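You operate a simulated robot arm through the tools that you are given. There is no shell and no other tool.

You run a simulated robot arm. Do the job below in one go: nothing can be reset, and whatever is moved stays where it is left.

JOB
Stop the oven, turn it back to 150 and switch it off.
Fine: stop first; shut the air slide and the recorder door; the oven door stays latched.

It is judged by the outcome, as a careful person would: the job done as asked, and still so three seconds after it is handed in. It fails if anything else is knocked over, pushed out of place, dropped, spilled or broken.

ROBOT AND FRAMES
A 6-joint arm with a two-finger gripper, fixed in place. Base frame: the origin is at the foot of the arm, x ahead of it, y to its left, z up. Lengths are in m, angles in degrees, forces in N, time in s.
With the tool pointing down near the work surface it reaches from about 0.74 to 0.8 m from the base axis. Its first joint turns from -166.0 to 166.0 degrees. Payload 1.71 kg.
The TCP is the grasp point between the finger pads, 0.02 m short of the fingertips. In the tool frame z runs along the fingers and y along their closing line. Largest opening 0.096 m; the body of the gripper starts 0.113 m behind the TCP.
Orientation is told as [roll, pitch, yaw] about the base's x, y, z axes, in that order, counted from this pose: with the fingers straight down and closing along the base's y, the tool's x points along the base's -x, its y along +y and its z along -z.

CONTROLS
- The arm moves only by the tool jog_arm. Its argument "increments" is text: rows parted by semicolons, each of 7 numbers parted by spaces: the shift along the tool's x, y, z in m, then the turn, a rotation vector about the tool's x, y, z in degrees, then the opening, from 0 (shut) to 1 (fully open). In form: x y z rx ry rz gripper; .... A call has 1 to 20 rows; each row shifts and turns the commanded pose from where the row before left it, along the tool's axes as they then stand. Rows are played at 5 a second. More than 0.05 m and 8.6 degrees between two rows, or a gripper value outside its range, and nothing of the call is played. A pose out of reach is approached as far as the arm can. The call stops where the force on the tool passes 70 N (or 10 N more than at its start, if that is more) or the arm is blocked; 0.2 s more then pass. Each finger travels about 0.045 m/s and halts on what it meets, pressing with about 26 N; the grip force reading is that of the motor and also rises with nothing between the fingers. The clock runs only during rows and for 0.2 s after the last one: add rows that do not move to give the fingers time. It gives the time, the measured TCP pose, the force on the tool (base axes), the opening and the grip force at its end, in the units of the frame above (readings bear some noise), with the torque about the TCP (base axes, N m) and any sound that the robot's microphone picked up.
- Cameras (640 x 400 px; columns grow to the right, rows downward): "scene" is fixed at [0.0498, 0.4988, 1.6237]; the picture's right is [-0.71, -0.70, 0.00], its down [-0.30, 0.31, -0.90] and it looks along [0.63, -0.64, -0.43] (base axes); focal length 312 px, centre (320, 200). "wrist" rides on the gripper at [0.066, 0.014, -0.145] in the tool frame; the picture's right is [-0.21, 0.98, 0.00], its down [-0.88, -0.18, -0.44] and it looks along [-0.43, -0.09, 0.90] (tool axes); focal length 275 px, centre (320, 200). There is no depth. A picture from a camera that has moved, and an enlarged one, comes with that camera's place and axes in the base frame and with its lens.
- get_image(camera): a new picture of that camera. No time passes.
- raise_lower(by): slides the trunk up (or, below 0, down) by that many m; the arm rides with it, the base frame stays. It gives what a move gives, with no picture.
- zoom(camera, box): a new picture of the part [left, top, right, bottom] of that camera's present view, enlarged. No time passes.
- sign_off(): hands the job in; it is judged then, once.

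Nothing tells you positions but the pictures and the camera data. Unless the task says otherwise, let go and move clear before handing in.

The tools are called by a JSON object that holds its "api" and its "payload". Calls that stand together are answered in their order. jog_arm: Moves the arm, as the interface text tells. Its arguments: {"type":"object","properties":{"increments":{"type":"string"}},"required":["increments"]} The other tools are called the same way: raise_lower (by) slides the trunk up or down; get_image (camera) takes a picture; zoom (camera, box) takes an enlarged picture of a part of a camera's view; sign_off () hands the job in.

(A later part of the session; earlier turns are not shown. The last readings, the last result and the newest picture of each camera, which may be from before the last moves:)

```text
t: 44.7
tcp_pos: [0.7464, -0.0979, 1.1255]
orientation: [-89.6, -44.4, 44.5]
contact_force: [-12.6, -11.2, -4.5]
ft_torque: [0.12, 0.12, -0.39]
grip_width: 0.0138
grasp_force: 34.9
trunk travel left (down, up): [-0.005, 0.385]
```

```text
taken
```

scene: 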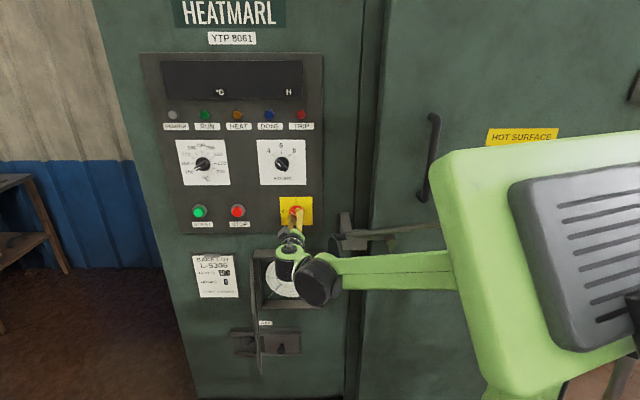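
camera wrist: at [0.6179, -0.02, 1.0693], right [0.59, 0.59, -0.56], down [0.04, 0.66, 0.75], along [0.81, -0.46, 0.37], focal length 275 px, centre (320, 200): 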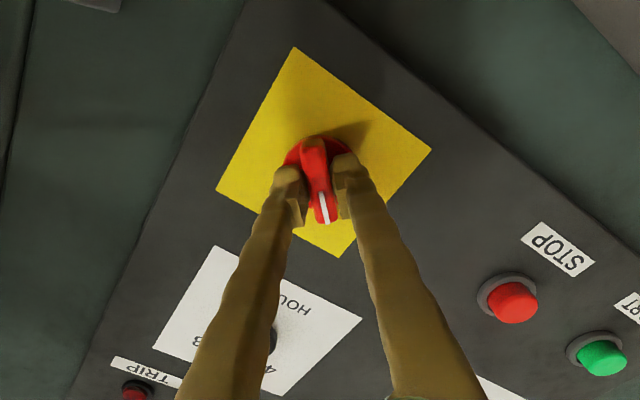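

The panel is already dark halfway round; I finish the turn to 0.

{"api": "jog_arm", "payload": {"increments": "0 0 0 0 0 -5 0; 0 0 0 0 0 -5 0; 0 0 0 0 0 -5 0; 0 0 0 0 0 -5 0; 0 0 0 0 0 -5 0; 0 0 0 0 0 -5 0; 0 0 0 0 0 -5 0; 0 0 0 0 0 -5 0; 0 0 0 0 0 -5 0; 0 0 0 0 0 0 0"}}

{"api": "get_image", "payload": {"camera": "wrist"}}

```text
t: 46.9
tcp_pos: [0.7463, -0.0965, 1.1248]
orientation: [-89.7, 0.5, 44.9]
contact_force: [-15.8, -11.3, -9.0]
ft_torque: [0.12, 0.01, -0.27]
grip_width: 0.0138
grasp_force: 34.7
trunk travel left (down, up): [-0.005, 0.385]
```

```text
taken
camera wrist: at [0.5981, -0.0401, 1.1121], right [0.13, 0.14, -0.98], down [0.31, 0.93, 0.18], along [0.94, -0.33, 0.08], focal length 275 px, centre (320, 200)
```

wrist: 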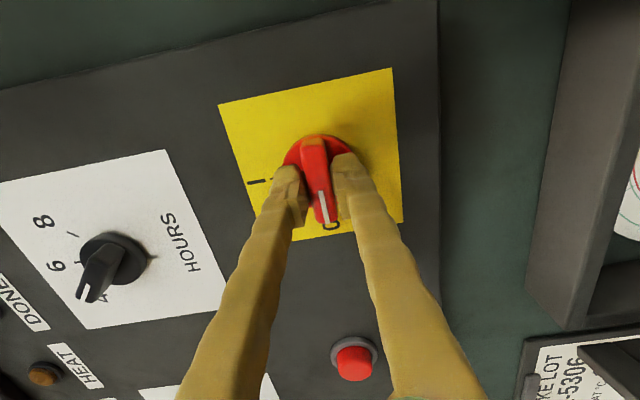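

The switch is at 0. I release, back straight out and verify.

{"api": "jog_arm", "payload": {"increments": "0 0 0 0 0 0 0.3; 0 0 0 0 0 0 0.6; 0 0 0 0 0 0 0.6; 0 0 0 0 0 0 0.6; 0 0 -0.02 0 0 0 0.6; 0 0 -0.04 0 0 0 0.6; 0 0 -0.04 0 0 0 0.6; 0 0 -0.04 0 0 0 0.6; 0 0 -0.04 0 0 0 0.6; 0 0 0 0 0 0 0.6"}}

{"api": "get_image", "payload": {"camera": "wrist"}}

{"api": "zoom", "payload": {"camera": "scene", "box": [140, 50, 360, 240]}}

{"api": "get_image", "payload": {"camera": "scene"}}

```text
t: 49.1
tcp_pos: [0.6202, 0.031, 1.1271]
orientation: [-89.7, 0.6, 44.9]
contact_force: [1.2, -0.3, 0.3]
ft_torque: [0.0, -0.01, 0.0]
grip_width: 0.0576
grasp_force: 0.0
trunk travel left (down, up): [-0.005, 0.385]
```

```text
taken
camera wrist: at [0.4713, 0.0882, 1.1136], right [0.13, 0.14, -0.98], down [0.31, 0.93, 0.18], along [0.94, -0.33, 0.08], focal length 275 px, centre (320, 200)
```

wrist: 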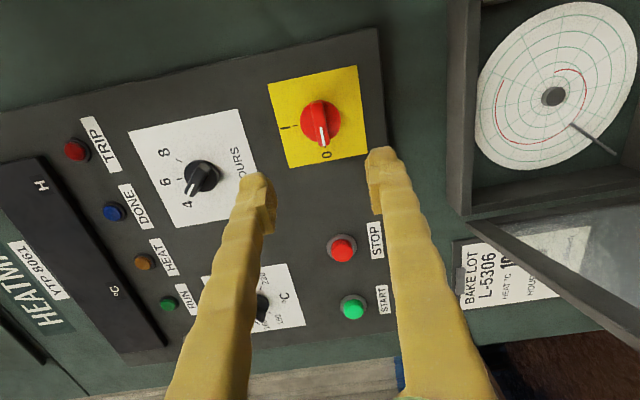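

```text
2.11 times, centred on (250, 145) of scene
camera zoom: at [0.0498, 0.4988, 1.6237], right [-0.71, -0.7, 0.0], down [-0.3, 0.31, -0.9], along [0.63, -0.64, -0.43], focal length 657 px, centre (467, 316)
```

zoom: 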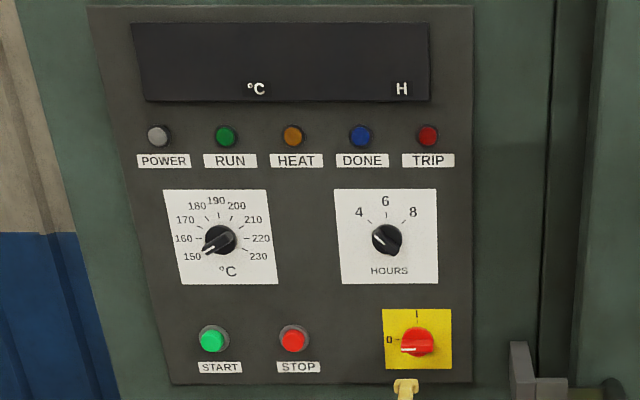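

```text
taken
```

scene: 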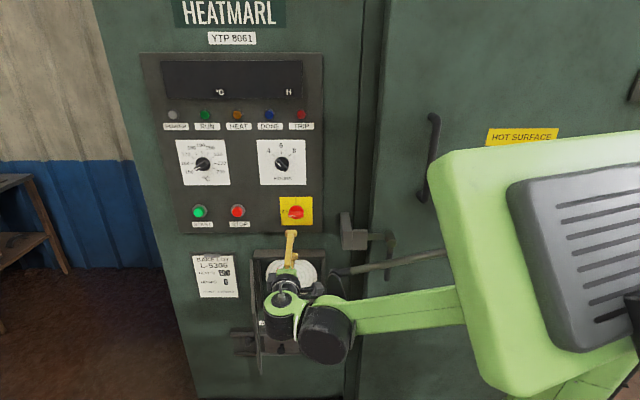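

The oven is stopped, set to 150 and off. The recorder door is hinged at its left edge (U ≈ −0.63, z 0.71–0.96) and stands open about 78°. I close the fingers, turn the wrist back and move left of that door so I can push it shut.

{"api": "jog_arm", "payload": {"increments": "0 0 -0.03 0 0 0 0; 0 0 0 0 0 8 0; 0 0 0 0 0 8 0; 0 0 0 0 0 8 0; 0 0 0 0 0 8 0; 0 0 0 0 0 8 0; 0 0 0 0 0 8 0; 0 0 0 0 0 8 0; 0 0 0 0 0 8 0; 0 0 0 0 0 8 0; 0 0 0 0 0 8 0; 0 0 0 0 0 8 0; 0 0 0 0 0 2 0; 0 0.04 0 0 0 0 0; 0 0.04 0 0 0 0 0; 0 0.04 0 0 0 0 0; 0 0.04 0 0 0 0 0; 0 0.04 0 0 0 0 0; 0 0.045 0 0 0 0 0"}}

{"api": "get_image", "payload": {"camera": "scene"}}

{"api": "get_image", "payload": {"camera": "wrist"}}

```text
t: 53.1
tcp_pos: [0.7721, 0.2256, 1.1241]
orientation: [-64.8, -89.4, 19.7]
contact_force: [-0.8, -0.5, 0.3]
ft_torque: [0.06, 0.04, 0.11]
grip_width: 0.0
grasp_force: 26.1
trunk travel left (down, up): [-0.005, 0.385]
```

```text
taken
```

scene: 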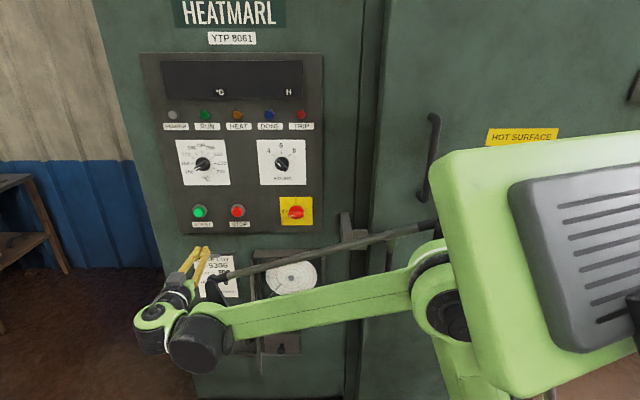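

```text
taken
camera wrist: at [0.6789, 0.3377, 1.0591], right [0.7, 0.69, 0.2], down [-0.43, 0.19, 0.88], along [0.57, -0.7, 0.43], focal length 275 px, centre (320, 200)
```

wrist: 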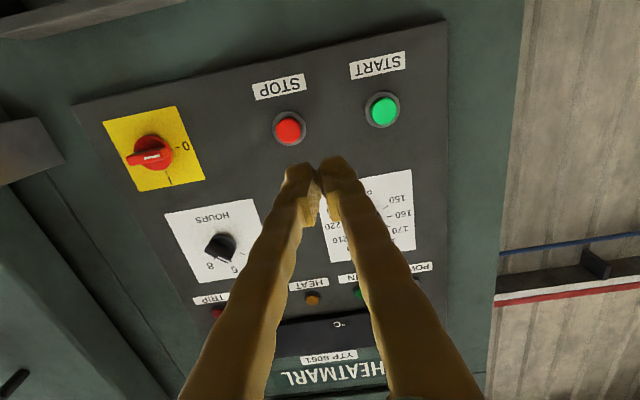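

I'm left of the open door, well clear. I lower the arm in two stages.

{"api": "jog_arm", "payload": {"increments": "0.04 0 0 0 0 0 0; 0.04 0 0 0 0 0 0; 0.04 0 0 0 0 0 0; 0.04 0 0 0 0 0 0; 0 0 0 0 0 0 0"}}

{"api": "get_image", "payload": {"camera": "scene"}}

{"api": "get_image", "payload": {"camera": "wrist"}}

```text
t: 54.3
tcp_pos: [0.7702, 0.2253, 0.9642]
orientation: [-66.1, -89.2, 21.0]
contact_force: [0.5, 0.2, 0.3]
ft_torque: [0.01, 0.03, 0.01]
grip_width: 0.0
grasp_force: 25.6
trunk travel left (down, up): [-0.005, 0.385]
```

```text
taken
```

scene: 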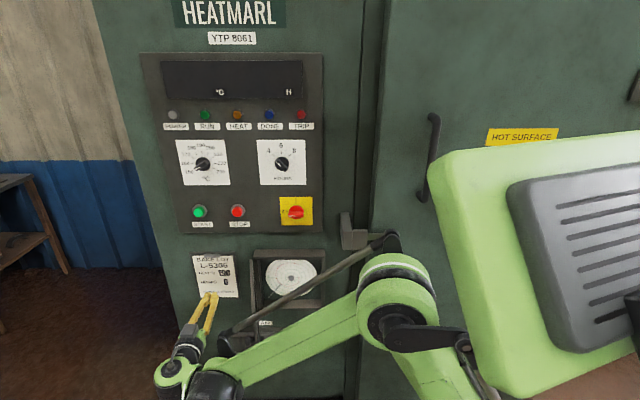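

```text
taken
camera wrist: at [0.6777, 0.337, 0.8978], right [0.7, 0.69, 0.2], down [-0.43, 0.19, 0.88], along [0.57, -0.7, 0.43], focal length 275 px, centre (320, 200)
```

wrist: 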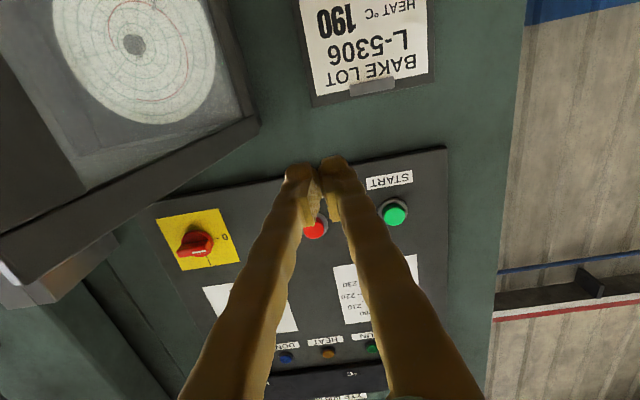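

The recorder door's outer top edge is near U −0.55, n −0.34, open about 75°. I go down to its mid height, move in beside it and stop just short of touching.

{"api": "jog_arm", "payload": {"increments": "0.04 0 0 0 0 0 0; 0.04 0 0 0 0 0 0; 0.032 0 0 0 0 0 0; 0 0 0.025 0 0 0 0; 0 -0.04 0 0 0 0 0; 0 -0.03 0 0 0 0 0; 0 0 0 0 0 0 0"}}

{"api": "get_image", "payload": {"camera": "scene"}}

{"api": "get_image", "payload": {"camera": "wrist"}}

{"api": "zoom", "payload": {"camera": "scene", "box": [140, 230, 380, 400]}}

```text
t: 55.9
tcp_pos: [0.7373, 0.1577, 0.8528]
orientation: [-66.3, -89.3, 21.2]
contact_force: [0.1, -0.7, -0.5]
ft_torque: [-0.02, 0.03, -0.01]
grip_width: 0.0002
grasp_force: 26.3
trunk travel left (down, up): [-0.005, 0.385]
```

```text
taken
```

scene: 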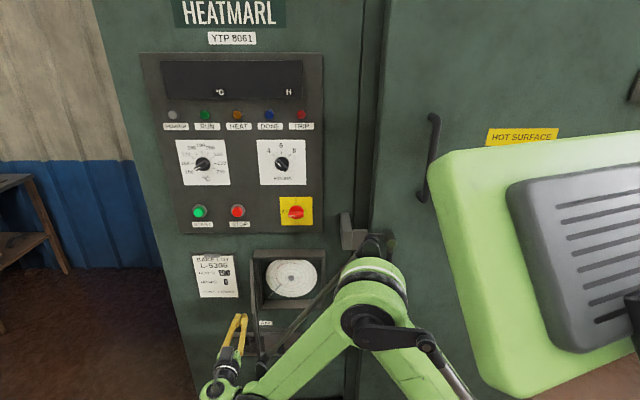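

```text
taken
camera wrist: at [0.6443, 0.2692, 0.7863], right [0.7, 0.69, 0.19], down [-0.43, 0.19, 0.88], along [0.57, -0.7, 0.43], focal length 275 px, centre (320, 200)
```

wrist: 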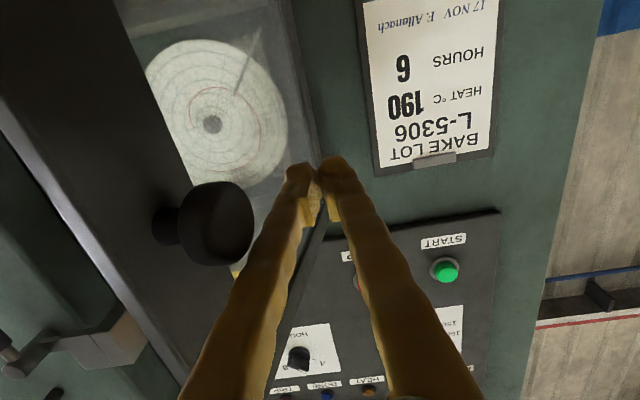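

```text
2.35 times, centred on (260, 315) of scene
camera zoom: at [0.0498, 0.4988, 1.6237], right [-0.71, -0.7, 0.0], down [-0.3, 0.31, -0.9], along [0.63, -0.64, -0.43], focal length 734 px, centre (461, -71)
```

zoom: 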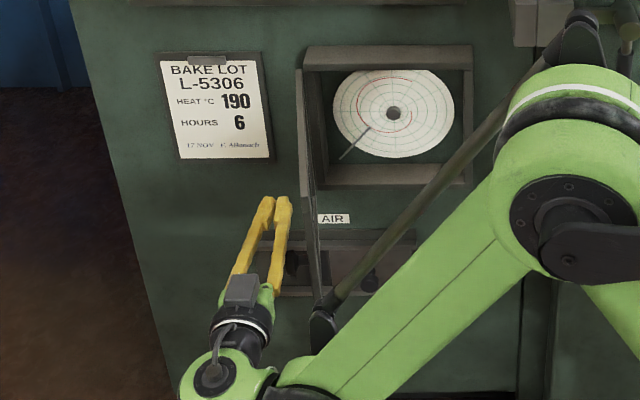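

The recorder door carries a knob at mid height near its outer edge (z ≈ 0.84). I'll push on the frame below it, at z ≈ 0.775, sweeping the fingertip along the door's arc.

{"api": "jog_arm", "payload": {"increments": "0 0 -0.049 0 0 0 0; 0.04 0 0 0 0 0 0; 0.038 0 0 0 0 0 0; 0 -0.03 0 0 0 0 0; 0 -0.025 0 0 0 0 0; 0 -0.027 0.009 0 0 0 0; 0 -0.027 0.0095 0 0 0 0; 0 0 0 0 0 0 0"}}

{"api": "get_image", "payload": {"camera": "scene"}}

{"api": "get_image", "payload": {"camera": "wrist"}}

```text
t: 57.7
tcp_pos: [0.6406, 0.1015, 0.7798]
orientation: [-52.4, -89.2, 6.9]
contact_force: [-0.1, 0.1, -0.5]
ft_torque: [-0.02, 0.01, 0.0]
grip_width: 0.0
grasp_force: 26.0
out of reach, approached as far as the arm can: row 7
trunk travel left (down, up): [-0.005, 0.385]
```

```text
taken
```

scene: 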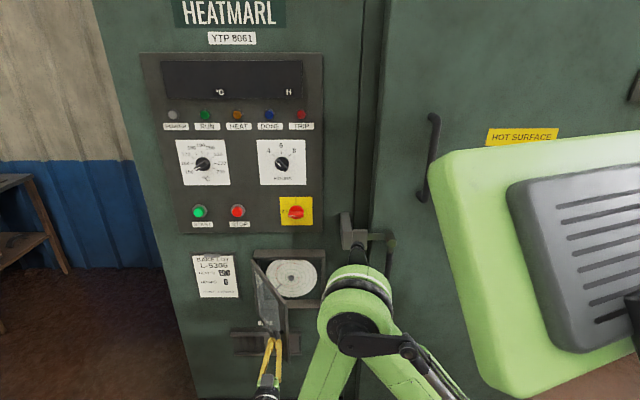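

```text
taken
camera wrist: at [0.5472, 0.2153, 0.7136], right [0.7, 0.69, 0.19], down [-0.43, 0.19, 0.88], along [0.57, -0.7, 0.43], focal length 275 px, centre (320, 200)
```

wrist: 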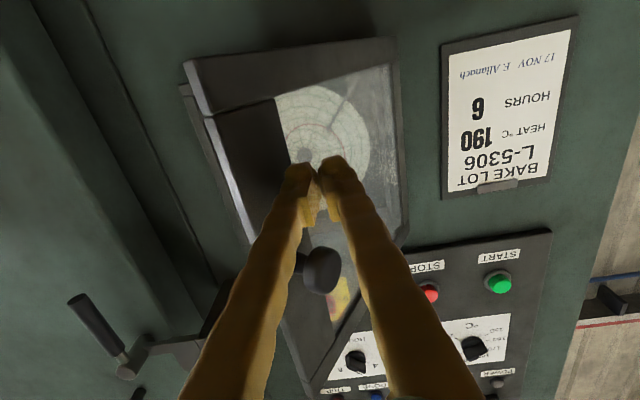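

The door is swinging shut (now about 60°). I'm near the folded-in limit of reach, so I'll yaw the tool to point more to the right. First I check the door's frame so I push on frame rather than glass.

{"api": "zoom", "payload": {"camera": "wrist", "box": [160, 20, 440, 260]}}

{"api": "zoom", "payload": {"camera": "scene", "box": [220, 235, 360, 400]}}

```text
1.67 times, centred on (300, 140) of wrist
camera zoom: at [0.5472, 0.2153, 0.7136], right [0.7, 0.69, 0.19], down [-0.43, 0.19, 0.88], along [0.57, -0.7, 0.43], focal length 459 px, centre (353, 300)
```

zoom: 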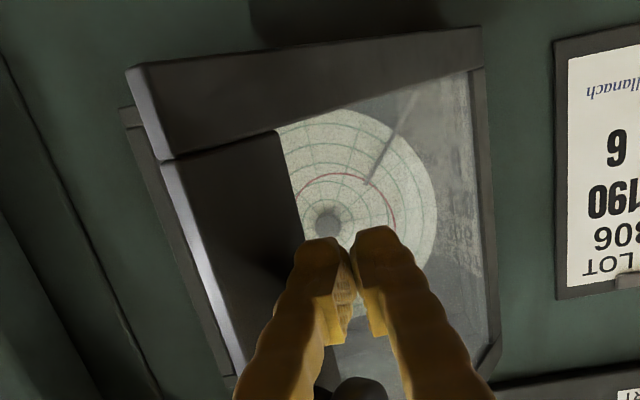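

```text
2.42 times, centred on (290, 318) of scene
camera zoom: at [0.0498, 0.4988, 1.6237], right [-0.71, -0.7, 0.0], down [-0.3, 0.31, -0.9], along [0.63, -0.64, -0.43], focal length 756 px, centre (393, -85)
```

zoom: 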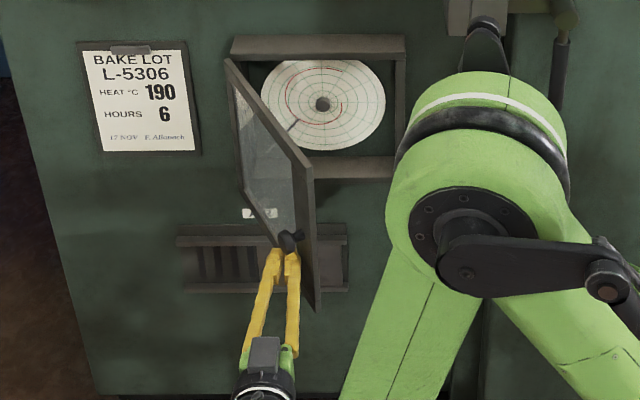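

The outer stile is wide enough. I drop 1 cm to stay below the knob, yaw 30° right and keep following the arc to about 45°.

{"api": "jog_arm", "payload": {"increments": "0.01 0 0 0 0 0 0; 0 0 0 7.5 0 0 0; 0 0 0 7.5 0 0 0; 0 0 0 7.5 0 0 0; 0 0 0 7.5 0 0 0; 0 -0.0064 0.0254 0 0 0 0; 0 -0.0064 0.0253 0 0 0 0; 0 0 0 0 0 0 0"}}

{"api": "get_image", "payload": {"camera": "wrist"}}

{"api": "get_image", "payload": {"camera": "scene"}}

```text
t: 59.5
tcp_pos: [0.6452, 0.0545, 0.7744]
orientation: [-96.9, -89.2, 21.7]
contact_force: [-0.1, -0.2, 0.0]
ft_torque: [0.02, 0.03, 0.01]
grip_width: 0.0001
grasp_force: 26.2
out of reach, approached as far as the arm can: row 1
trunk travel left (down, up): [-0.005, 0.385]
```

```text
taken
camera wrist: at [0.6205, 0.1974, 0.7078], right [0.95, 0.25, 0.19], down [-0.28, 0.39, 0.88], along [0.15, -0.89, 0.44], focal length 275 px, centre (320, 200)
```

wrist: 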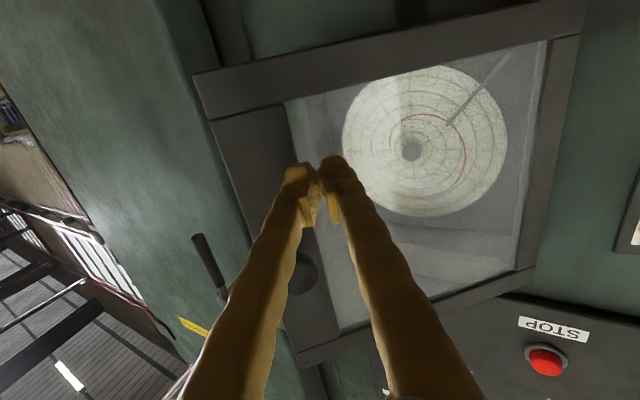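

```text
taken
```

scene: 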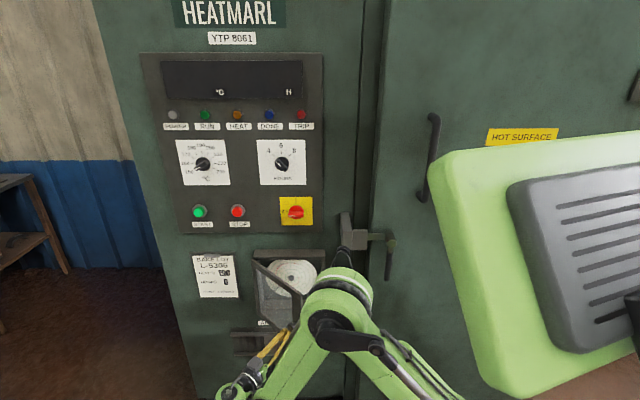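

The door is following nicely (about 45°). I continue along the arc.

{"api": "jog_arm", "payload": {"increments": "0 -0.005 0.0275 0 0 0 0; 0 -0.005 0.0275 0 0 0 0; 0 0.002 0.0283 0 0 0 0; 0 0.0023 0.0282 0 0 0 0; 0 0 0 0 0 0 0"}}

{"api": "get_image", "payload": {"camera": "wrist"}}

{"api": "get_image", "payload": {"camera": "scene"}}

```text
t: 60.7
tcp_pos: [0.6685, -0.0555, 0.7757]
orientation: [-96.5, -89.4, 21.4]
contact_force: [0.1, -0.1, -0.9]
ft_torque: [0.01, -0.04, -0.02]
grip_width: 0.0
grasp_force: 26.6
trunk travel left (down, up): [-0.005, 0.385]
```

```text
taken
camera wrist: at [0.6439, 0.0876, 0.7084], right [0.95, 0.25, 0.19], down [-0.28, 0.39, 0.88], along [0.15, -0.89, 0.44], focal length 275 px, centre (320, 200)
```

wrist: 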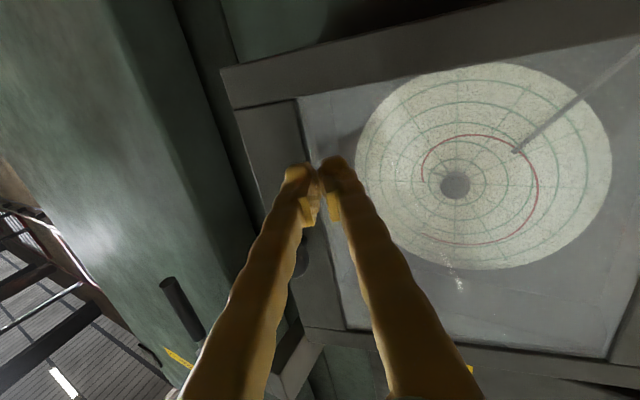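

```text
taken
```

scene: 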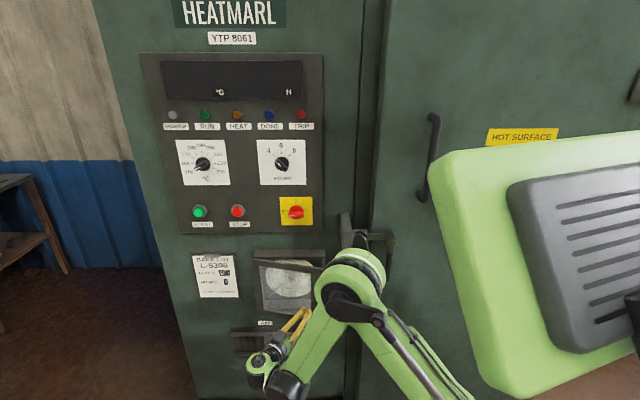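

Nearly shut; I push the last part in small steps, watching for the stop.

{"api": "jog_arm", "payload": {"increments": "0 0.003 0.009 0 0 0 0; 0 0.003 0.009 0 0 0 0; 0 0.003 0.009 0 0 0 0; 0 0.003 0.008 0 0 0 0; 0 0.002 0.005 0 0 0 0; 0 0 0 0 0 0 0"}}

{"api": "get_image", "payload": {"camera": "wrist"}}

{"api": "zoom", "payload": {"camera": "scene", "box": [220, 225, 360, 355]}}

```text
t: 62.1
tcp_pos: [0.6932, -0.0911, 0.7739]
orientation: [-96.1, -89.3, 21.0]
contact_force: [0.0, 0.6, 0.3]
ft_torque: [-0.04, 0.01, 0.0]
grip_width: 0.0001
grasp_force: 25.9
trunk travel left (down, up): [-0.005, 0.385]
```

```text
taken
camera wrist: at [0.6675, 0.0525, 0.7079], right [0.95, 0.25, 0.19], down [-0.28, 0.39, 0.88], along [0.15, -0.89, 0.44], focal length 275 px, centre (320, 200)
```

wrist: 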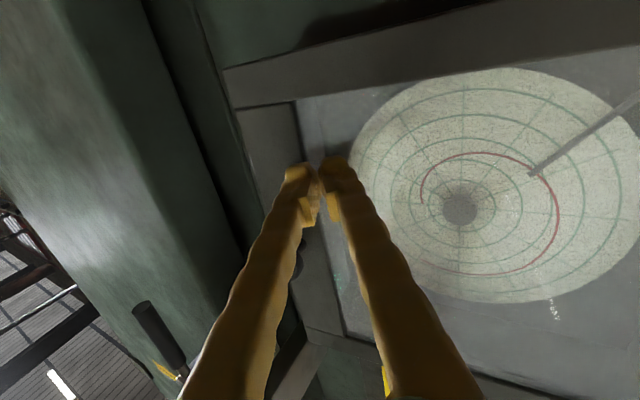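

```text
3.08 times, centred on (290, 290) of scene
camera zoom: at [0.0498, 0.4988, 1.6237], right [-0.71, -0.7, 0.0], down [-0.3, 0.31, -0.9], along [0.63, -0.64, -0.43], focal length 960 px, centre (412, -77)
```

zoom: 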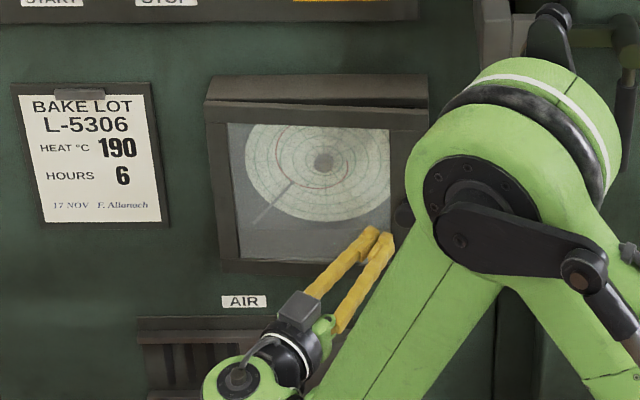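

{"api": "jog_arm", "payload": {"increments": "0 0.0025 0.0045 0 0 0 0; 0 0.0025 0.0045 0 0 0 0; 0 0.0025 0.0045 0 0 0 0; 0 0 0 0 0 0 0"}}

{"api": "zoom", "payload": {"camera": "scene", "box": [220, 225, 360, 355]}}

```text
t: 63.1
tcp_pos: [0.7027, -0.1019, 0.7758]
orientation: [-95.9, -89.2, 20.8]
contact_force: [-0.1, -0.9, 0.0]
ft_torque: [0.0, -0.01, -0.02]
grip_width: 0.0
grasp_force: 25.9
trunk travel left (down, up): [-0.005, 0.385]
```

```text
3.08 times, centred on (290, 290) of scene
camera zoom: at [0.0498, 0.4988, 1.6237], right [-0.71, -0.7, 0.0], down [-0.3, 0.31, -0.9], along [0.63, -0.64, -0.43], focal length 960 px, centre (412, -77)
```

zoom: 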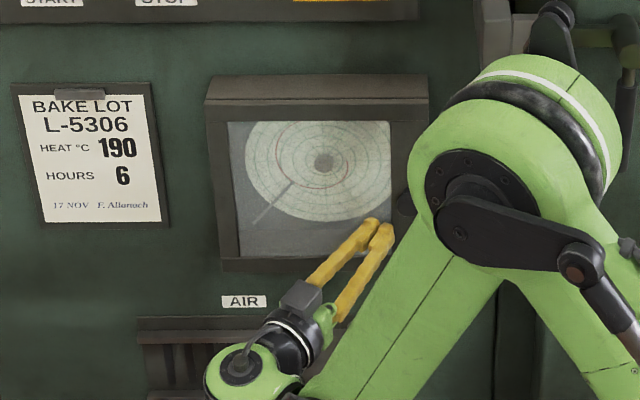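

{"api": "jog_arm", "payload": {"increments": "0 0.002 0.0035 0 0 0 0; 0 0.002 0.0035 0 0 0 0; 0 0 0 0 0 0 0"}}

{"api": "zoom", "payload": {"camera": "scene", "box": [220, 225, 360, 355]}}

```text
t: 63.6
tcp_pos: [0.7052, -0.1021, 0.7733]
orientation: [-107.4, -89.0, 31.9]
contact_force: [-86.4, 70.1, 32.9]
ft_torque: [-1.07, 0.0, -0.34]
grip_width: 0.0001
grasp_force: 26.2
trunk travel left (down, up): [-0.005, 0.385]
stopped in row 2: the force on the tool passed its limit at 80 N (the readings are from after the stop); the commanded pose is now the measured one
```

```text
3.08 times, centred on (290, 290) of scene
camera zoom: at [0.0498, 0.4988, 1.6237], right [-0.71, -0.7, 0.0], down [-0.3, 0.31, -0.9], along [0.63, -0.64, -0.43], focal length 960 px, centre (412, -77)
```

zoom: 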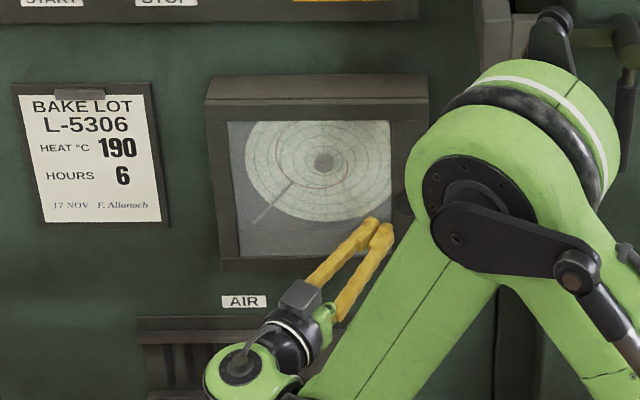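

The door is firmly on its stop. I back off straight away.

{"api": "jog_arm", "payload": {"increments": "0 -0.0025 -0.0045 0 0 0 0; 0 -0.005 -0.0087 0 0 0 0; 0 -0.01 -0.0173 0 0 0 0; 0 -0.015 -0.026 0 0 0 0; 0 0 -0.04 0 0 0 0; 0 0 -0.04 0 0 0 0; 0 0 0 0 0 0 0"}}

{"api": "get_image", "payload": {"camera": "wrist"}}

{"api": "get_image", "payload": {"camera": "scene"}}

{"api": "zoom", "payload": {"camera": "scene", "box": [200, 225, 380, 375]}}

```text
t: 65.2
tcp_pos: [0.6449, 0.0174, 0.7706]
orientation: [-81.2, -88.8, 6.0]
contact_force: [0.1, -0.6, -0.3]
ft_torque: [-0.01, 0.03, 0.0]
grip_width: 0.0
grasp_force: 26.4
trunk travel left (down, up): [-0.005, 0.385]
```

```text
taken
camera wrist: at [0.6201, 0.1605, 0.7043], right [0.95, 0.25, 0.19], down [-0.27, 0.38, 0.88], along [0.15, -0.89, 0.43], focal length 275 px, centre (320, 200)
```

wrist: 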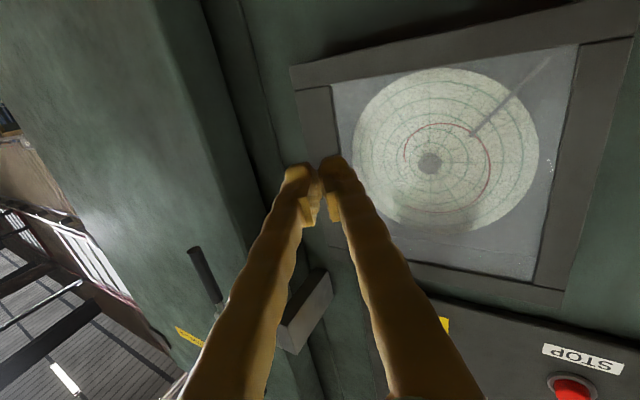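

```text
taken
```

scene: 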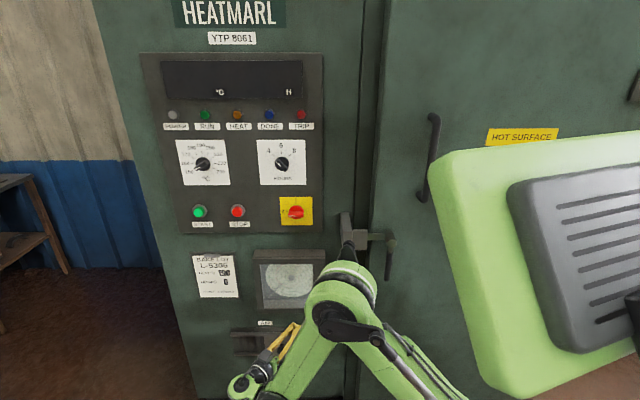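

```text
2.67 times, centred on (290, 300) of scene
camera zoom: at [0.0498, 0.4988, 1.6237], right [-0.71, -0.7, 0.0], down [-0.3, 0.31, -0.9], along [0.63, -0.64, -0.43], focal length 832 px, centre (400, -67)
```

zoom: 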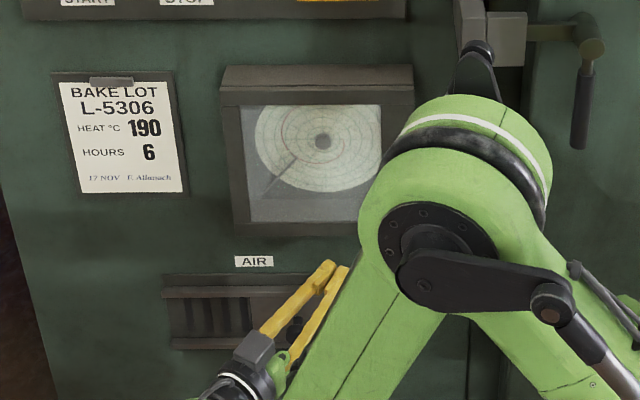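

The recorder door is shut flush. Next is the air slide below it (z ≈ 0.48): its plate sits right with the vent slots open on the left, so it has to go left. I pitch the tool down 40° and move left a little to get there.

{"api": "jog_arm", "payload": {"increments": "0 0 0 0 8 0 0; 0 0 0 0 8 0 0; 0 0 0 0 8 0 0; 0 0 0 0 8 0 0; 0 0 0 0 8 0 0; 0.0097 0.026 -0.0115 0 0 0 0; 0.0097 0.026 -0.0115 0 0 0 0; 0 0 0 0 0 0 0"}}

{"api": "get_image", "payload": {"camera": "wrist"}}

{"api": "get_image", "payload": {"camera": "scene"}}

```text
t: 67.0
tcp_pos: [0.6874, 0.0597, 0.7693]
orientation: [-1.9, -49.8, -73.8]
contact_force: [-0.6, -0.2, 0.6]
ft_torque: [0.02, -0.01, 0.05]
grip_width: 0.0
grasp_force: 25.8
trunk travel left (down, up): [-0.005, 0.385]
```

```text
taken
camera wrist: at [0.6624, 0.2109, 0.811], right [0.98, 0.12, 0.14], down [-0.1, -0.26, 0.96], along [0.15, -0.96, -0.24], focal length 275 px, centre (320, 200)
```

wrist: 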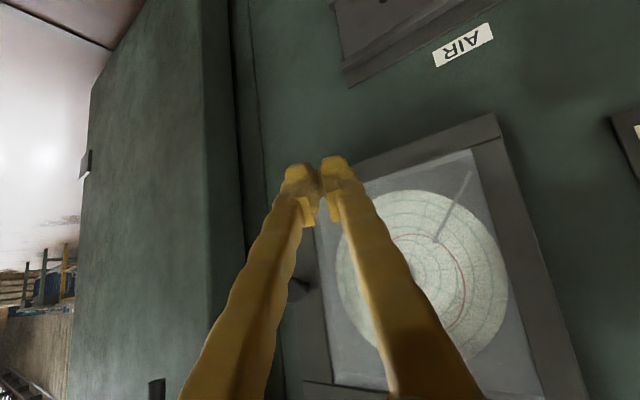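

```text
taken
```

scene: 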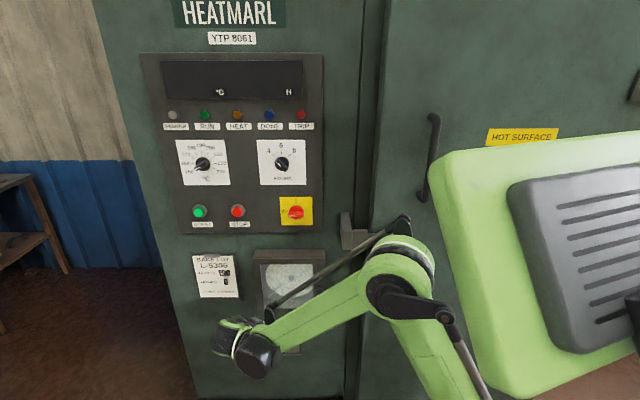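

{"api": "jog_arm", "payload": {"increments": "0 0 0 -5.745 0 -4.82 0; 0 0 0 -5.745 0 -4.82 0; 0 0 0 -5.745 0 -4.82 0; 0 0 0 -5.745 0 -4.82 0; 0.0306 0 0.0257 0 0 0 0; 0.0306 0 0.0257 0 0 0 0; 0.0306 0 0.0257 0 0 0 0; 0.0306 0 0.0257 0 0 0 0; 0 0 0 0 0 0 0"}}

{"api": "get_image", "payload": {"camera": "wrist"}}

{"api": "get_image", "payload": {"camera": "scene"}}

```text
t: 69.0
tcp_pos: [0.6839, 0.058, 0.6082]
orientation: [-1.4, -49.2, -44.1]
contact_force: [-0.5, -0.7, 0.2]
ft_torque: [-0.01, 0.01, 0.02]
grip_width: 0.0003
grasp_force: 26.4
trunk travel left (down, up): [-0.005, 0.385]
```

```text
taken
camera wrist: at [0.5861, 0.1768, 0.6515], right [0.79, 0.6, 0.14], down [0.05, -0.29, 0.96], along [0.61, -0.75, -0.25], focal length 275 px, centre (320, 200)
```

wrist: 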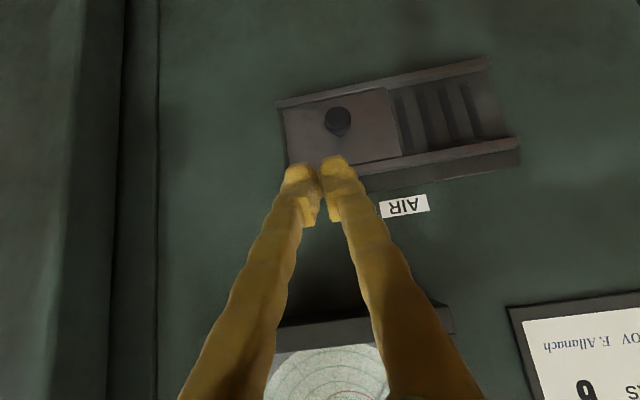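

```text
taken
```

scene: 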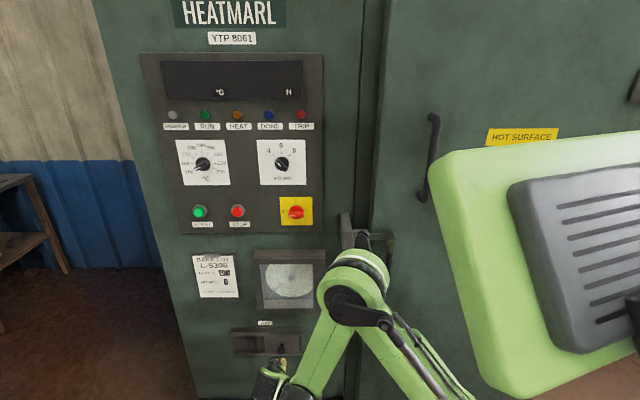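

Clear view: the slide's plate covers the right half, the knob is at about U −0.552, z 0.455, and the slots are open on the left. I'll come in just right of the knob and push it left.

{"api": "jog_arm", "payload": {"increments": "0 -0.022 0 0 0 0 0; 0 0 0.04 0 0 0 0; 0 0 0.04 0 0 0 0; 0 0 0.04 0 0 0 0; 0 0 0.04 0 0 0 0; 0 0 0 0 0 0 0"}}

{"api": "get_image", "payload": {"camera": "wrist"}}

{"api": "get_image", "payload": {"camera": "scene"}}

```text
t: 70.5
tcp_pos: [0.7659, -0.04, 0.5161]
orientation: [-1.5, -49.1, -44.1]
contact_force: [-0.4, 0.5, -0.2]
ft_torque: [-0.01, -0.04, 0.03]
grip_width: 0.0
grasp_force: 26.2
out of reach, approached as far as the arm can: row 2, 3, 4
trunk travel left (down, up): [-0.005, 0.385]
```

```text
taken
camera wrist: at [0.6686, 0.0773, 0.5605], right [0.79, 0.59, 0.14], down [0.05, -0.29, 0.96], along [0.61, -0.75, -0.26], focal length 275 px, centre (320, 200)
```

wrist: 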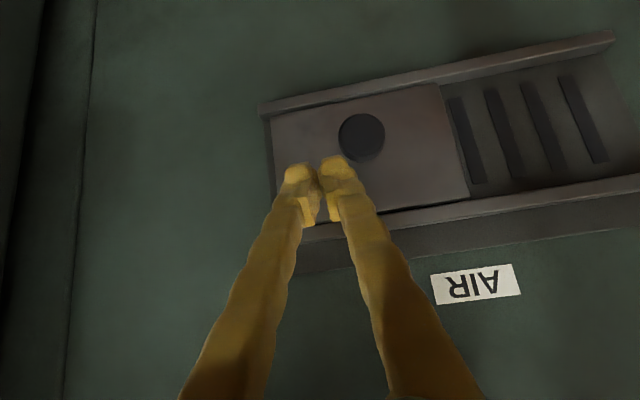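

```text
taken
```

scene: 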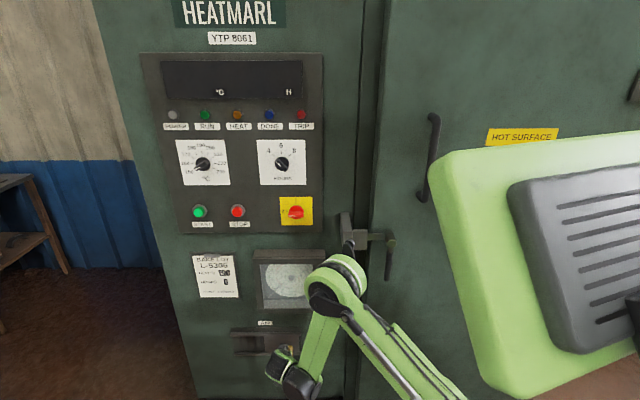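

The fingertip is above and a little right of the knob; I shift 12 mm further right and go down beside it.

{"api": "jog_arm", "payload": {"increments": "0 -0.012 0 0 0 0 0; 0.003 0 0.02 0 0 0 0; 0.003 0 0.02 0 0 0 0; 0.0028 0 0.015 0 0 0 0; 0 0 0 0 0 0 0"}}

{"api": "get_image", "payload": {"camera": "wrist"}}

```text
t: 71.7
tcp_pos: [0.7925, -0.0739, 0.4826]
orientation: [-1.5, -49.1, -44.1]
contact_force: [-0.2, 0.4, 0.5]
ft_torque: [0.02, 0.01, 0.0]
grip_width: 0.0
grasp_force: 26.8
out of reach, approached as far as the arm can: row 1, 3
trunk travel left (down, up): [-0.005, 0.385]
```

```text
taken
camera wrist: at [0.6958, 0.0447, 0.5261], right [0.79, 0.6, 0.14], down [0.05, -0.29, 0.96], along [0.61, -0.75, -0.25], focal length 275 px, centre (320, 200)
```

wrist: 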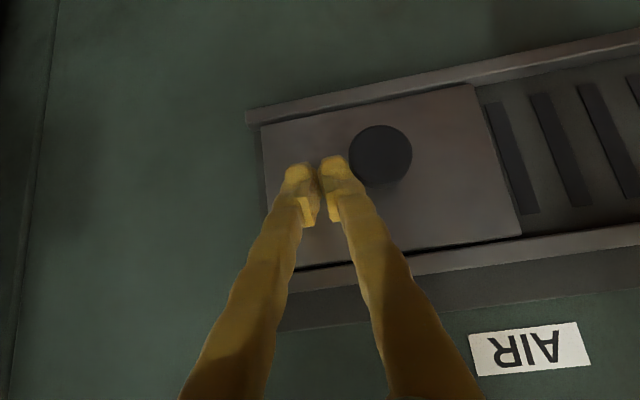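

Beside the knob now. I lower a few millimetres to its centre height and push left.

{"api": "jog_arm", "payload": {"increments": "0.006 0 0.004 0 0 0 0; 0 0.015 0 0 0 0 0; 0 0.015 0 0 0 0 0; 0 0.015 0 0 0 0 0; 0 0.015 0 0 0 0 0; 0 0 0 0 0 0 0"}}

{"api": "get_image", "payload": {"camera": "wrist"}}

{"api": "get_image", "payload": {"camera": "scene"}}

```text
t: 73.0
tcp_pos: [0.8382, -0.0299, 0.4762]
orientation: [-1.3, -49.4, -44.1]
contact_force: [-25.0, 20.6, 13.0]
ft_torque: [-0.05, -0.13, 0.04]
grip_width: 0.0062
grasp_force: 29.3
out of reach, approached as far as the arm can: row 1
trunk travel left (down, up): [-0.005, 0.385]
```

```text
taken
camera wrist: at [0.7403, 0.0885, 0.5202], right [0.79, 0.6, 0.14], down [0.04, -0.29, 0.96], along [0.61, -0.75, -0.25], focal length 275 px, centre (320, 200)
```

wrist: 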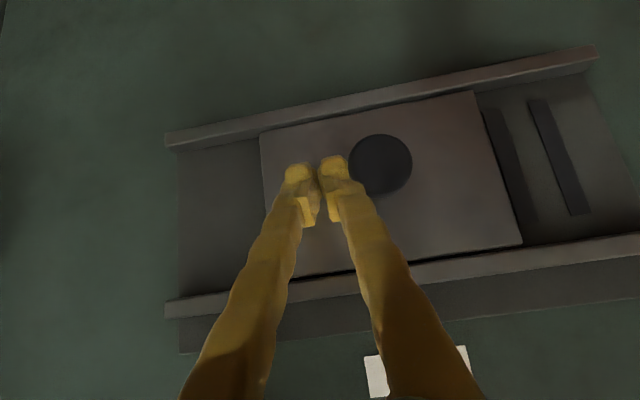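

```text
taken
```

scene: 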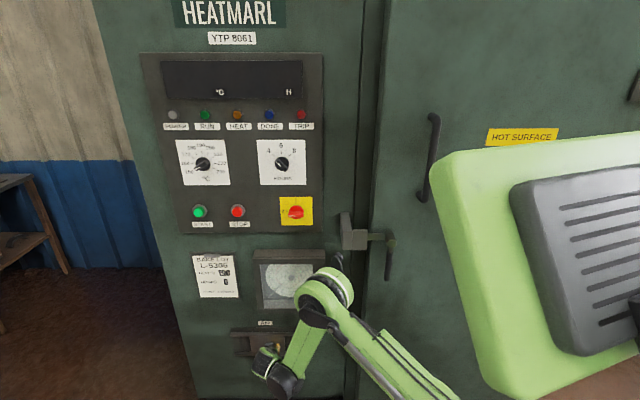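

The plate is sliding. The tip is pressing on the plate a little, so I ease back 5 mm and keep pushing left.

{"api": "jog_arm", "payload": {"increments": "0 0 -0.005 0 0 0 0; 0 0.015 0 0 0 0 0; 0 0.015 0 0 0 0 0; 0 0.015 0 0 0 0 0; 0 0.015 0 0 0 0 0; 0 0 0 0 0 0 0"}}

{"api": "get_image", "payload": {"camera": "wrist"}}

```text
t: 74.5
tcp_pos: [0.8786, 0.0157, 0.4772]
orientation: [-1.5, -49.3, -44.1]
contact_force: [-1.7, -1.4, 0.9]
ft_torque: [-0.03, -0.01, 0.01]
grip_width: 0.0003
grasp_force: 29.2
trunk travel left (down, up): [-0.005, 0.385]
```

```text
taken
camera wrist: at [0.7807, 0.133, 0.5215], right [0.79, 0.6, 0.14], down [0.05, -0.29, 0.96], along [0.61, -0.75, -0.25], focal length 275 px, centre (320, 200)
```

wrist: 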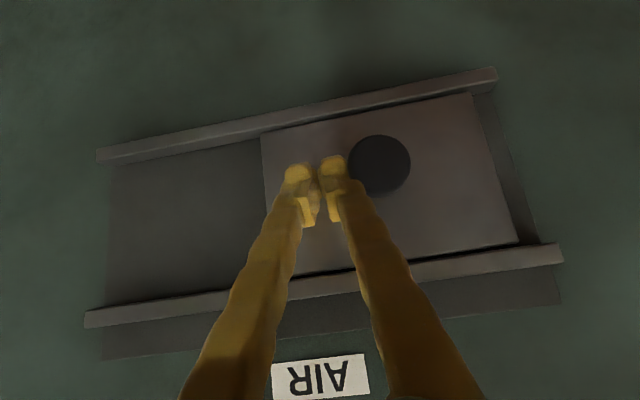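

The slots are covered; I push the last bit gently to its end stop.

{"api": "jog_arm", "payload": {"increments": "0 0.007 0 0 0 0 0; 0 0.006 0 0 0 0 0; 0 0.005 0 0 0 0 0; 0 0 0 0 0 0 0"}}

{"api": "get_image", "payload": {"camera": "wrist"}}

```text
t: 75.1
tcp_pos: [0.8831, 0.0151, 0.4714]
orientation: [-2.5, -48.8, -43.8]
contact_force: [-64.5, 9.6, 35.3]
ft_torque: [0.22, -0.23, 0.4]
grip_width: 0.0059
grasp_force: 29.7
trunk travel left (down, up): [-0.005, 0.385]
stopped in row 3: the force on the tool passed its limit at 84 N (the readings are from after the stop); the commanded pose is now the measured one
```

```text
taken
camera wrist: at [0.7877, 0.1351, 0.5176], right [0.8, 0.59, 0.13], down [0.06, -0.28, 0.96], along [0.6, -0.76, -0.26], focal length 275 px, centre (320, 200)
```

wrist: 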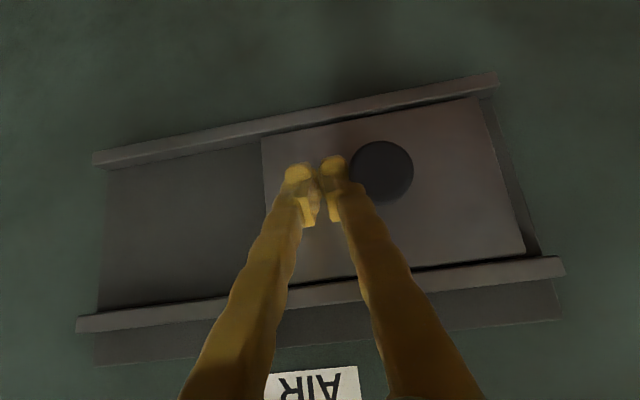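

It may be the end stop, but the tip was also pressed against the plate. I back off a little, come shallower, and test again.

{"api": "jog_arm", "payload": {"increments": "0 -0.004 -0.008 0 0 0 0; 0 -0.004 -0.002 0 0 0 0; 0 0 0 0 0 0 0"}}

{"api": "jog_arm", "payload": {"increments": "0 0.005 0 0 0 0 0; 0 0.004 0 0 0 0 0; 0 0.003 0 0 0 0 0; 0 0 0 0 0 0 0"}}

{"api": "get_image", "payload": {"camera": "wrist"}}

```text
t: 75.9
tcp_pos: [0.8747, 0.015, 0.476]
orientation: [-2.5, -48.7, -43.7]
contact_force: [-0.1, -0.4, -1.2]
ft_torque: [0.02, 0.01, -0.02]
grip_width: 0.0
grasp_force: 29.8
trunk travel left (down, up): [-0.005, 0.385]
```

```text
t: 76.8
tcp_pos: [0.8824, 0.015, 0.4699]
orientation: [-3.5, -48.2, -43.8]
contact_force: [-43.6, -5.6, 25.1]
ft_torque: [0.32, -0.31, 0.38]
grip_width: 0.006
grasp_force: 29.3
trunk travel left (down, up): [-0.005, 0.385]
stopped in row 4: the force on the tool passed its limit at 74 N (the readings are from after the stop); the commanded pose is now the measured one
```

```text
taken
camera wrist: at [0.789, 0.1359, 0.5161], right [0.81, 0.58, 0.11], down [0.07, -0.28, 0.96], along [0.59, -0.76, -0.27], focal length 275 px, centre (320, 200)
```

wrist: 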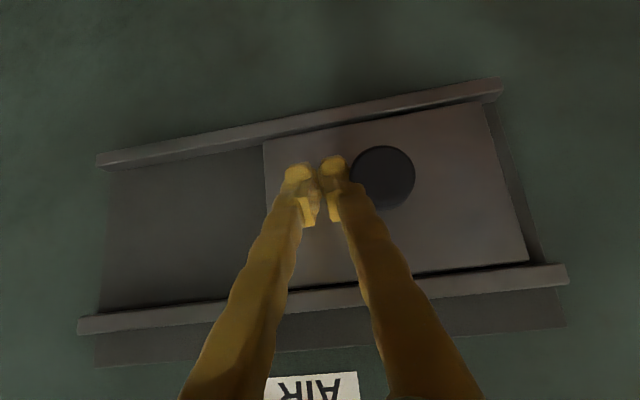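

Same hard stop again and no slots are visible, so the slide is at its shut end. I move off the knob, back out and inspect.

{"api": "jog_arm", "payload": {"increments": "0 -0.006 -0.004 0 0 0 0; 0 -0.008 -0.01 0 0 0 0; 0 0 -0.04 0 0 0 0; 0 0 -0.04 0 0 0 0; 0 0 -0.04 0 0 0 0; 0 0 -0.04 0 0 0 0; 0 0 0 0 0 0 0"}}

{"api": "get_image", "payload": {"camera": "wrist"}}

{"api": "get_image", "payload": {"camera": "scene"}}

{"api": "zoom", "payload": {"camera": "scene", "box": [180, 220, 400, 380]}}

```text
t: 78.4
tcp_pos: [0.7879, 0.1036, 0.5842]
orientation: [-3.3, -48.3, -43.5]
contact_force: [-0.1, 0.4, -0.3]
ft_torque: [0.03, -0.01, -0.03]
grip_width: 0.0002
grasp_force: 28.9
trunk travel left (down, up): [-0.005, 0.385]
```

```text
taken
camera wrist: at [0.6943, 0.2243, 0.6308], right [0.8, 0.58, 0.12], down [0.07, -0.28, 0.96], along [0.59, -0.76, -0.27], focal length 275 px, centre (320, 200)
```

wrist: 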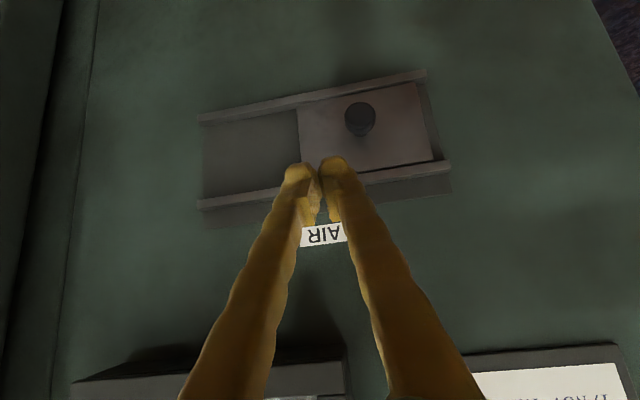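

```text
taken
```

scene: 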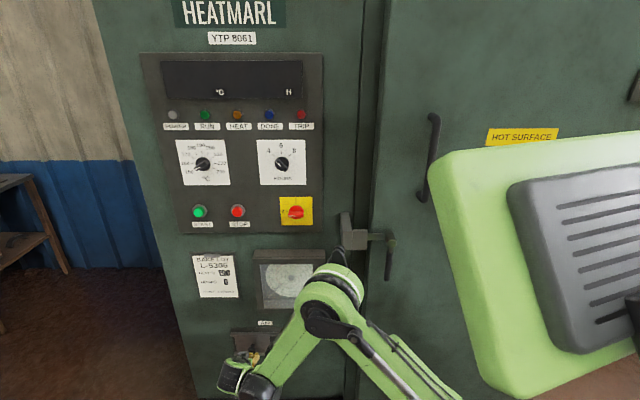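

```text
2.50 times, centred on (290, 300) of scene
camera zoom: at [0.0498, 0.4988, 1.6237], right [-0.71, -0.7, 0.0], down [-0.3, 0.31, -0.9], along [0.63, -0.64, -0.43], focal length 780 px, centre (395, -50)
```

zoom: 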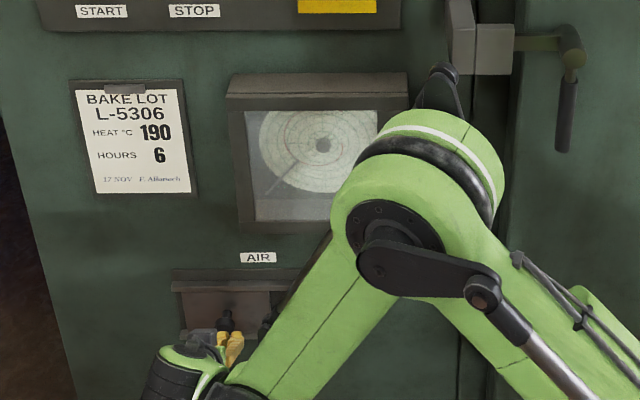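

{"api": "zoom", "payload": {"camera": "wrist", "box": [190, 50, 470, 225]}}

```text
2.29 times, centred on (330, 138) of wrist
camera zoom: at [0.6943, 0.2243, 0.6308], right [0.8, 0.58, 0.12], down [0.07, -0.28, 0.96], along [0.59, -0.76, -0.27], focal length 629 px, centre (297, 343)
```

zoom: 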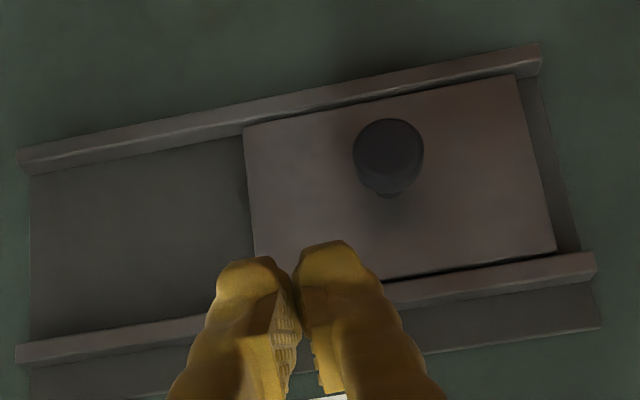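

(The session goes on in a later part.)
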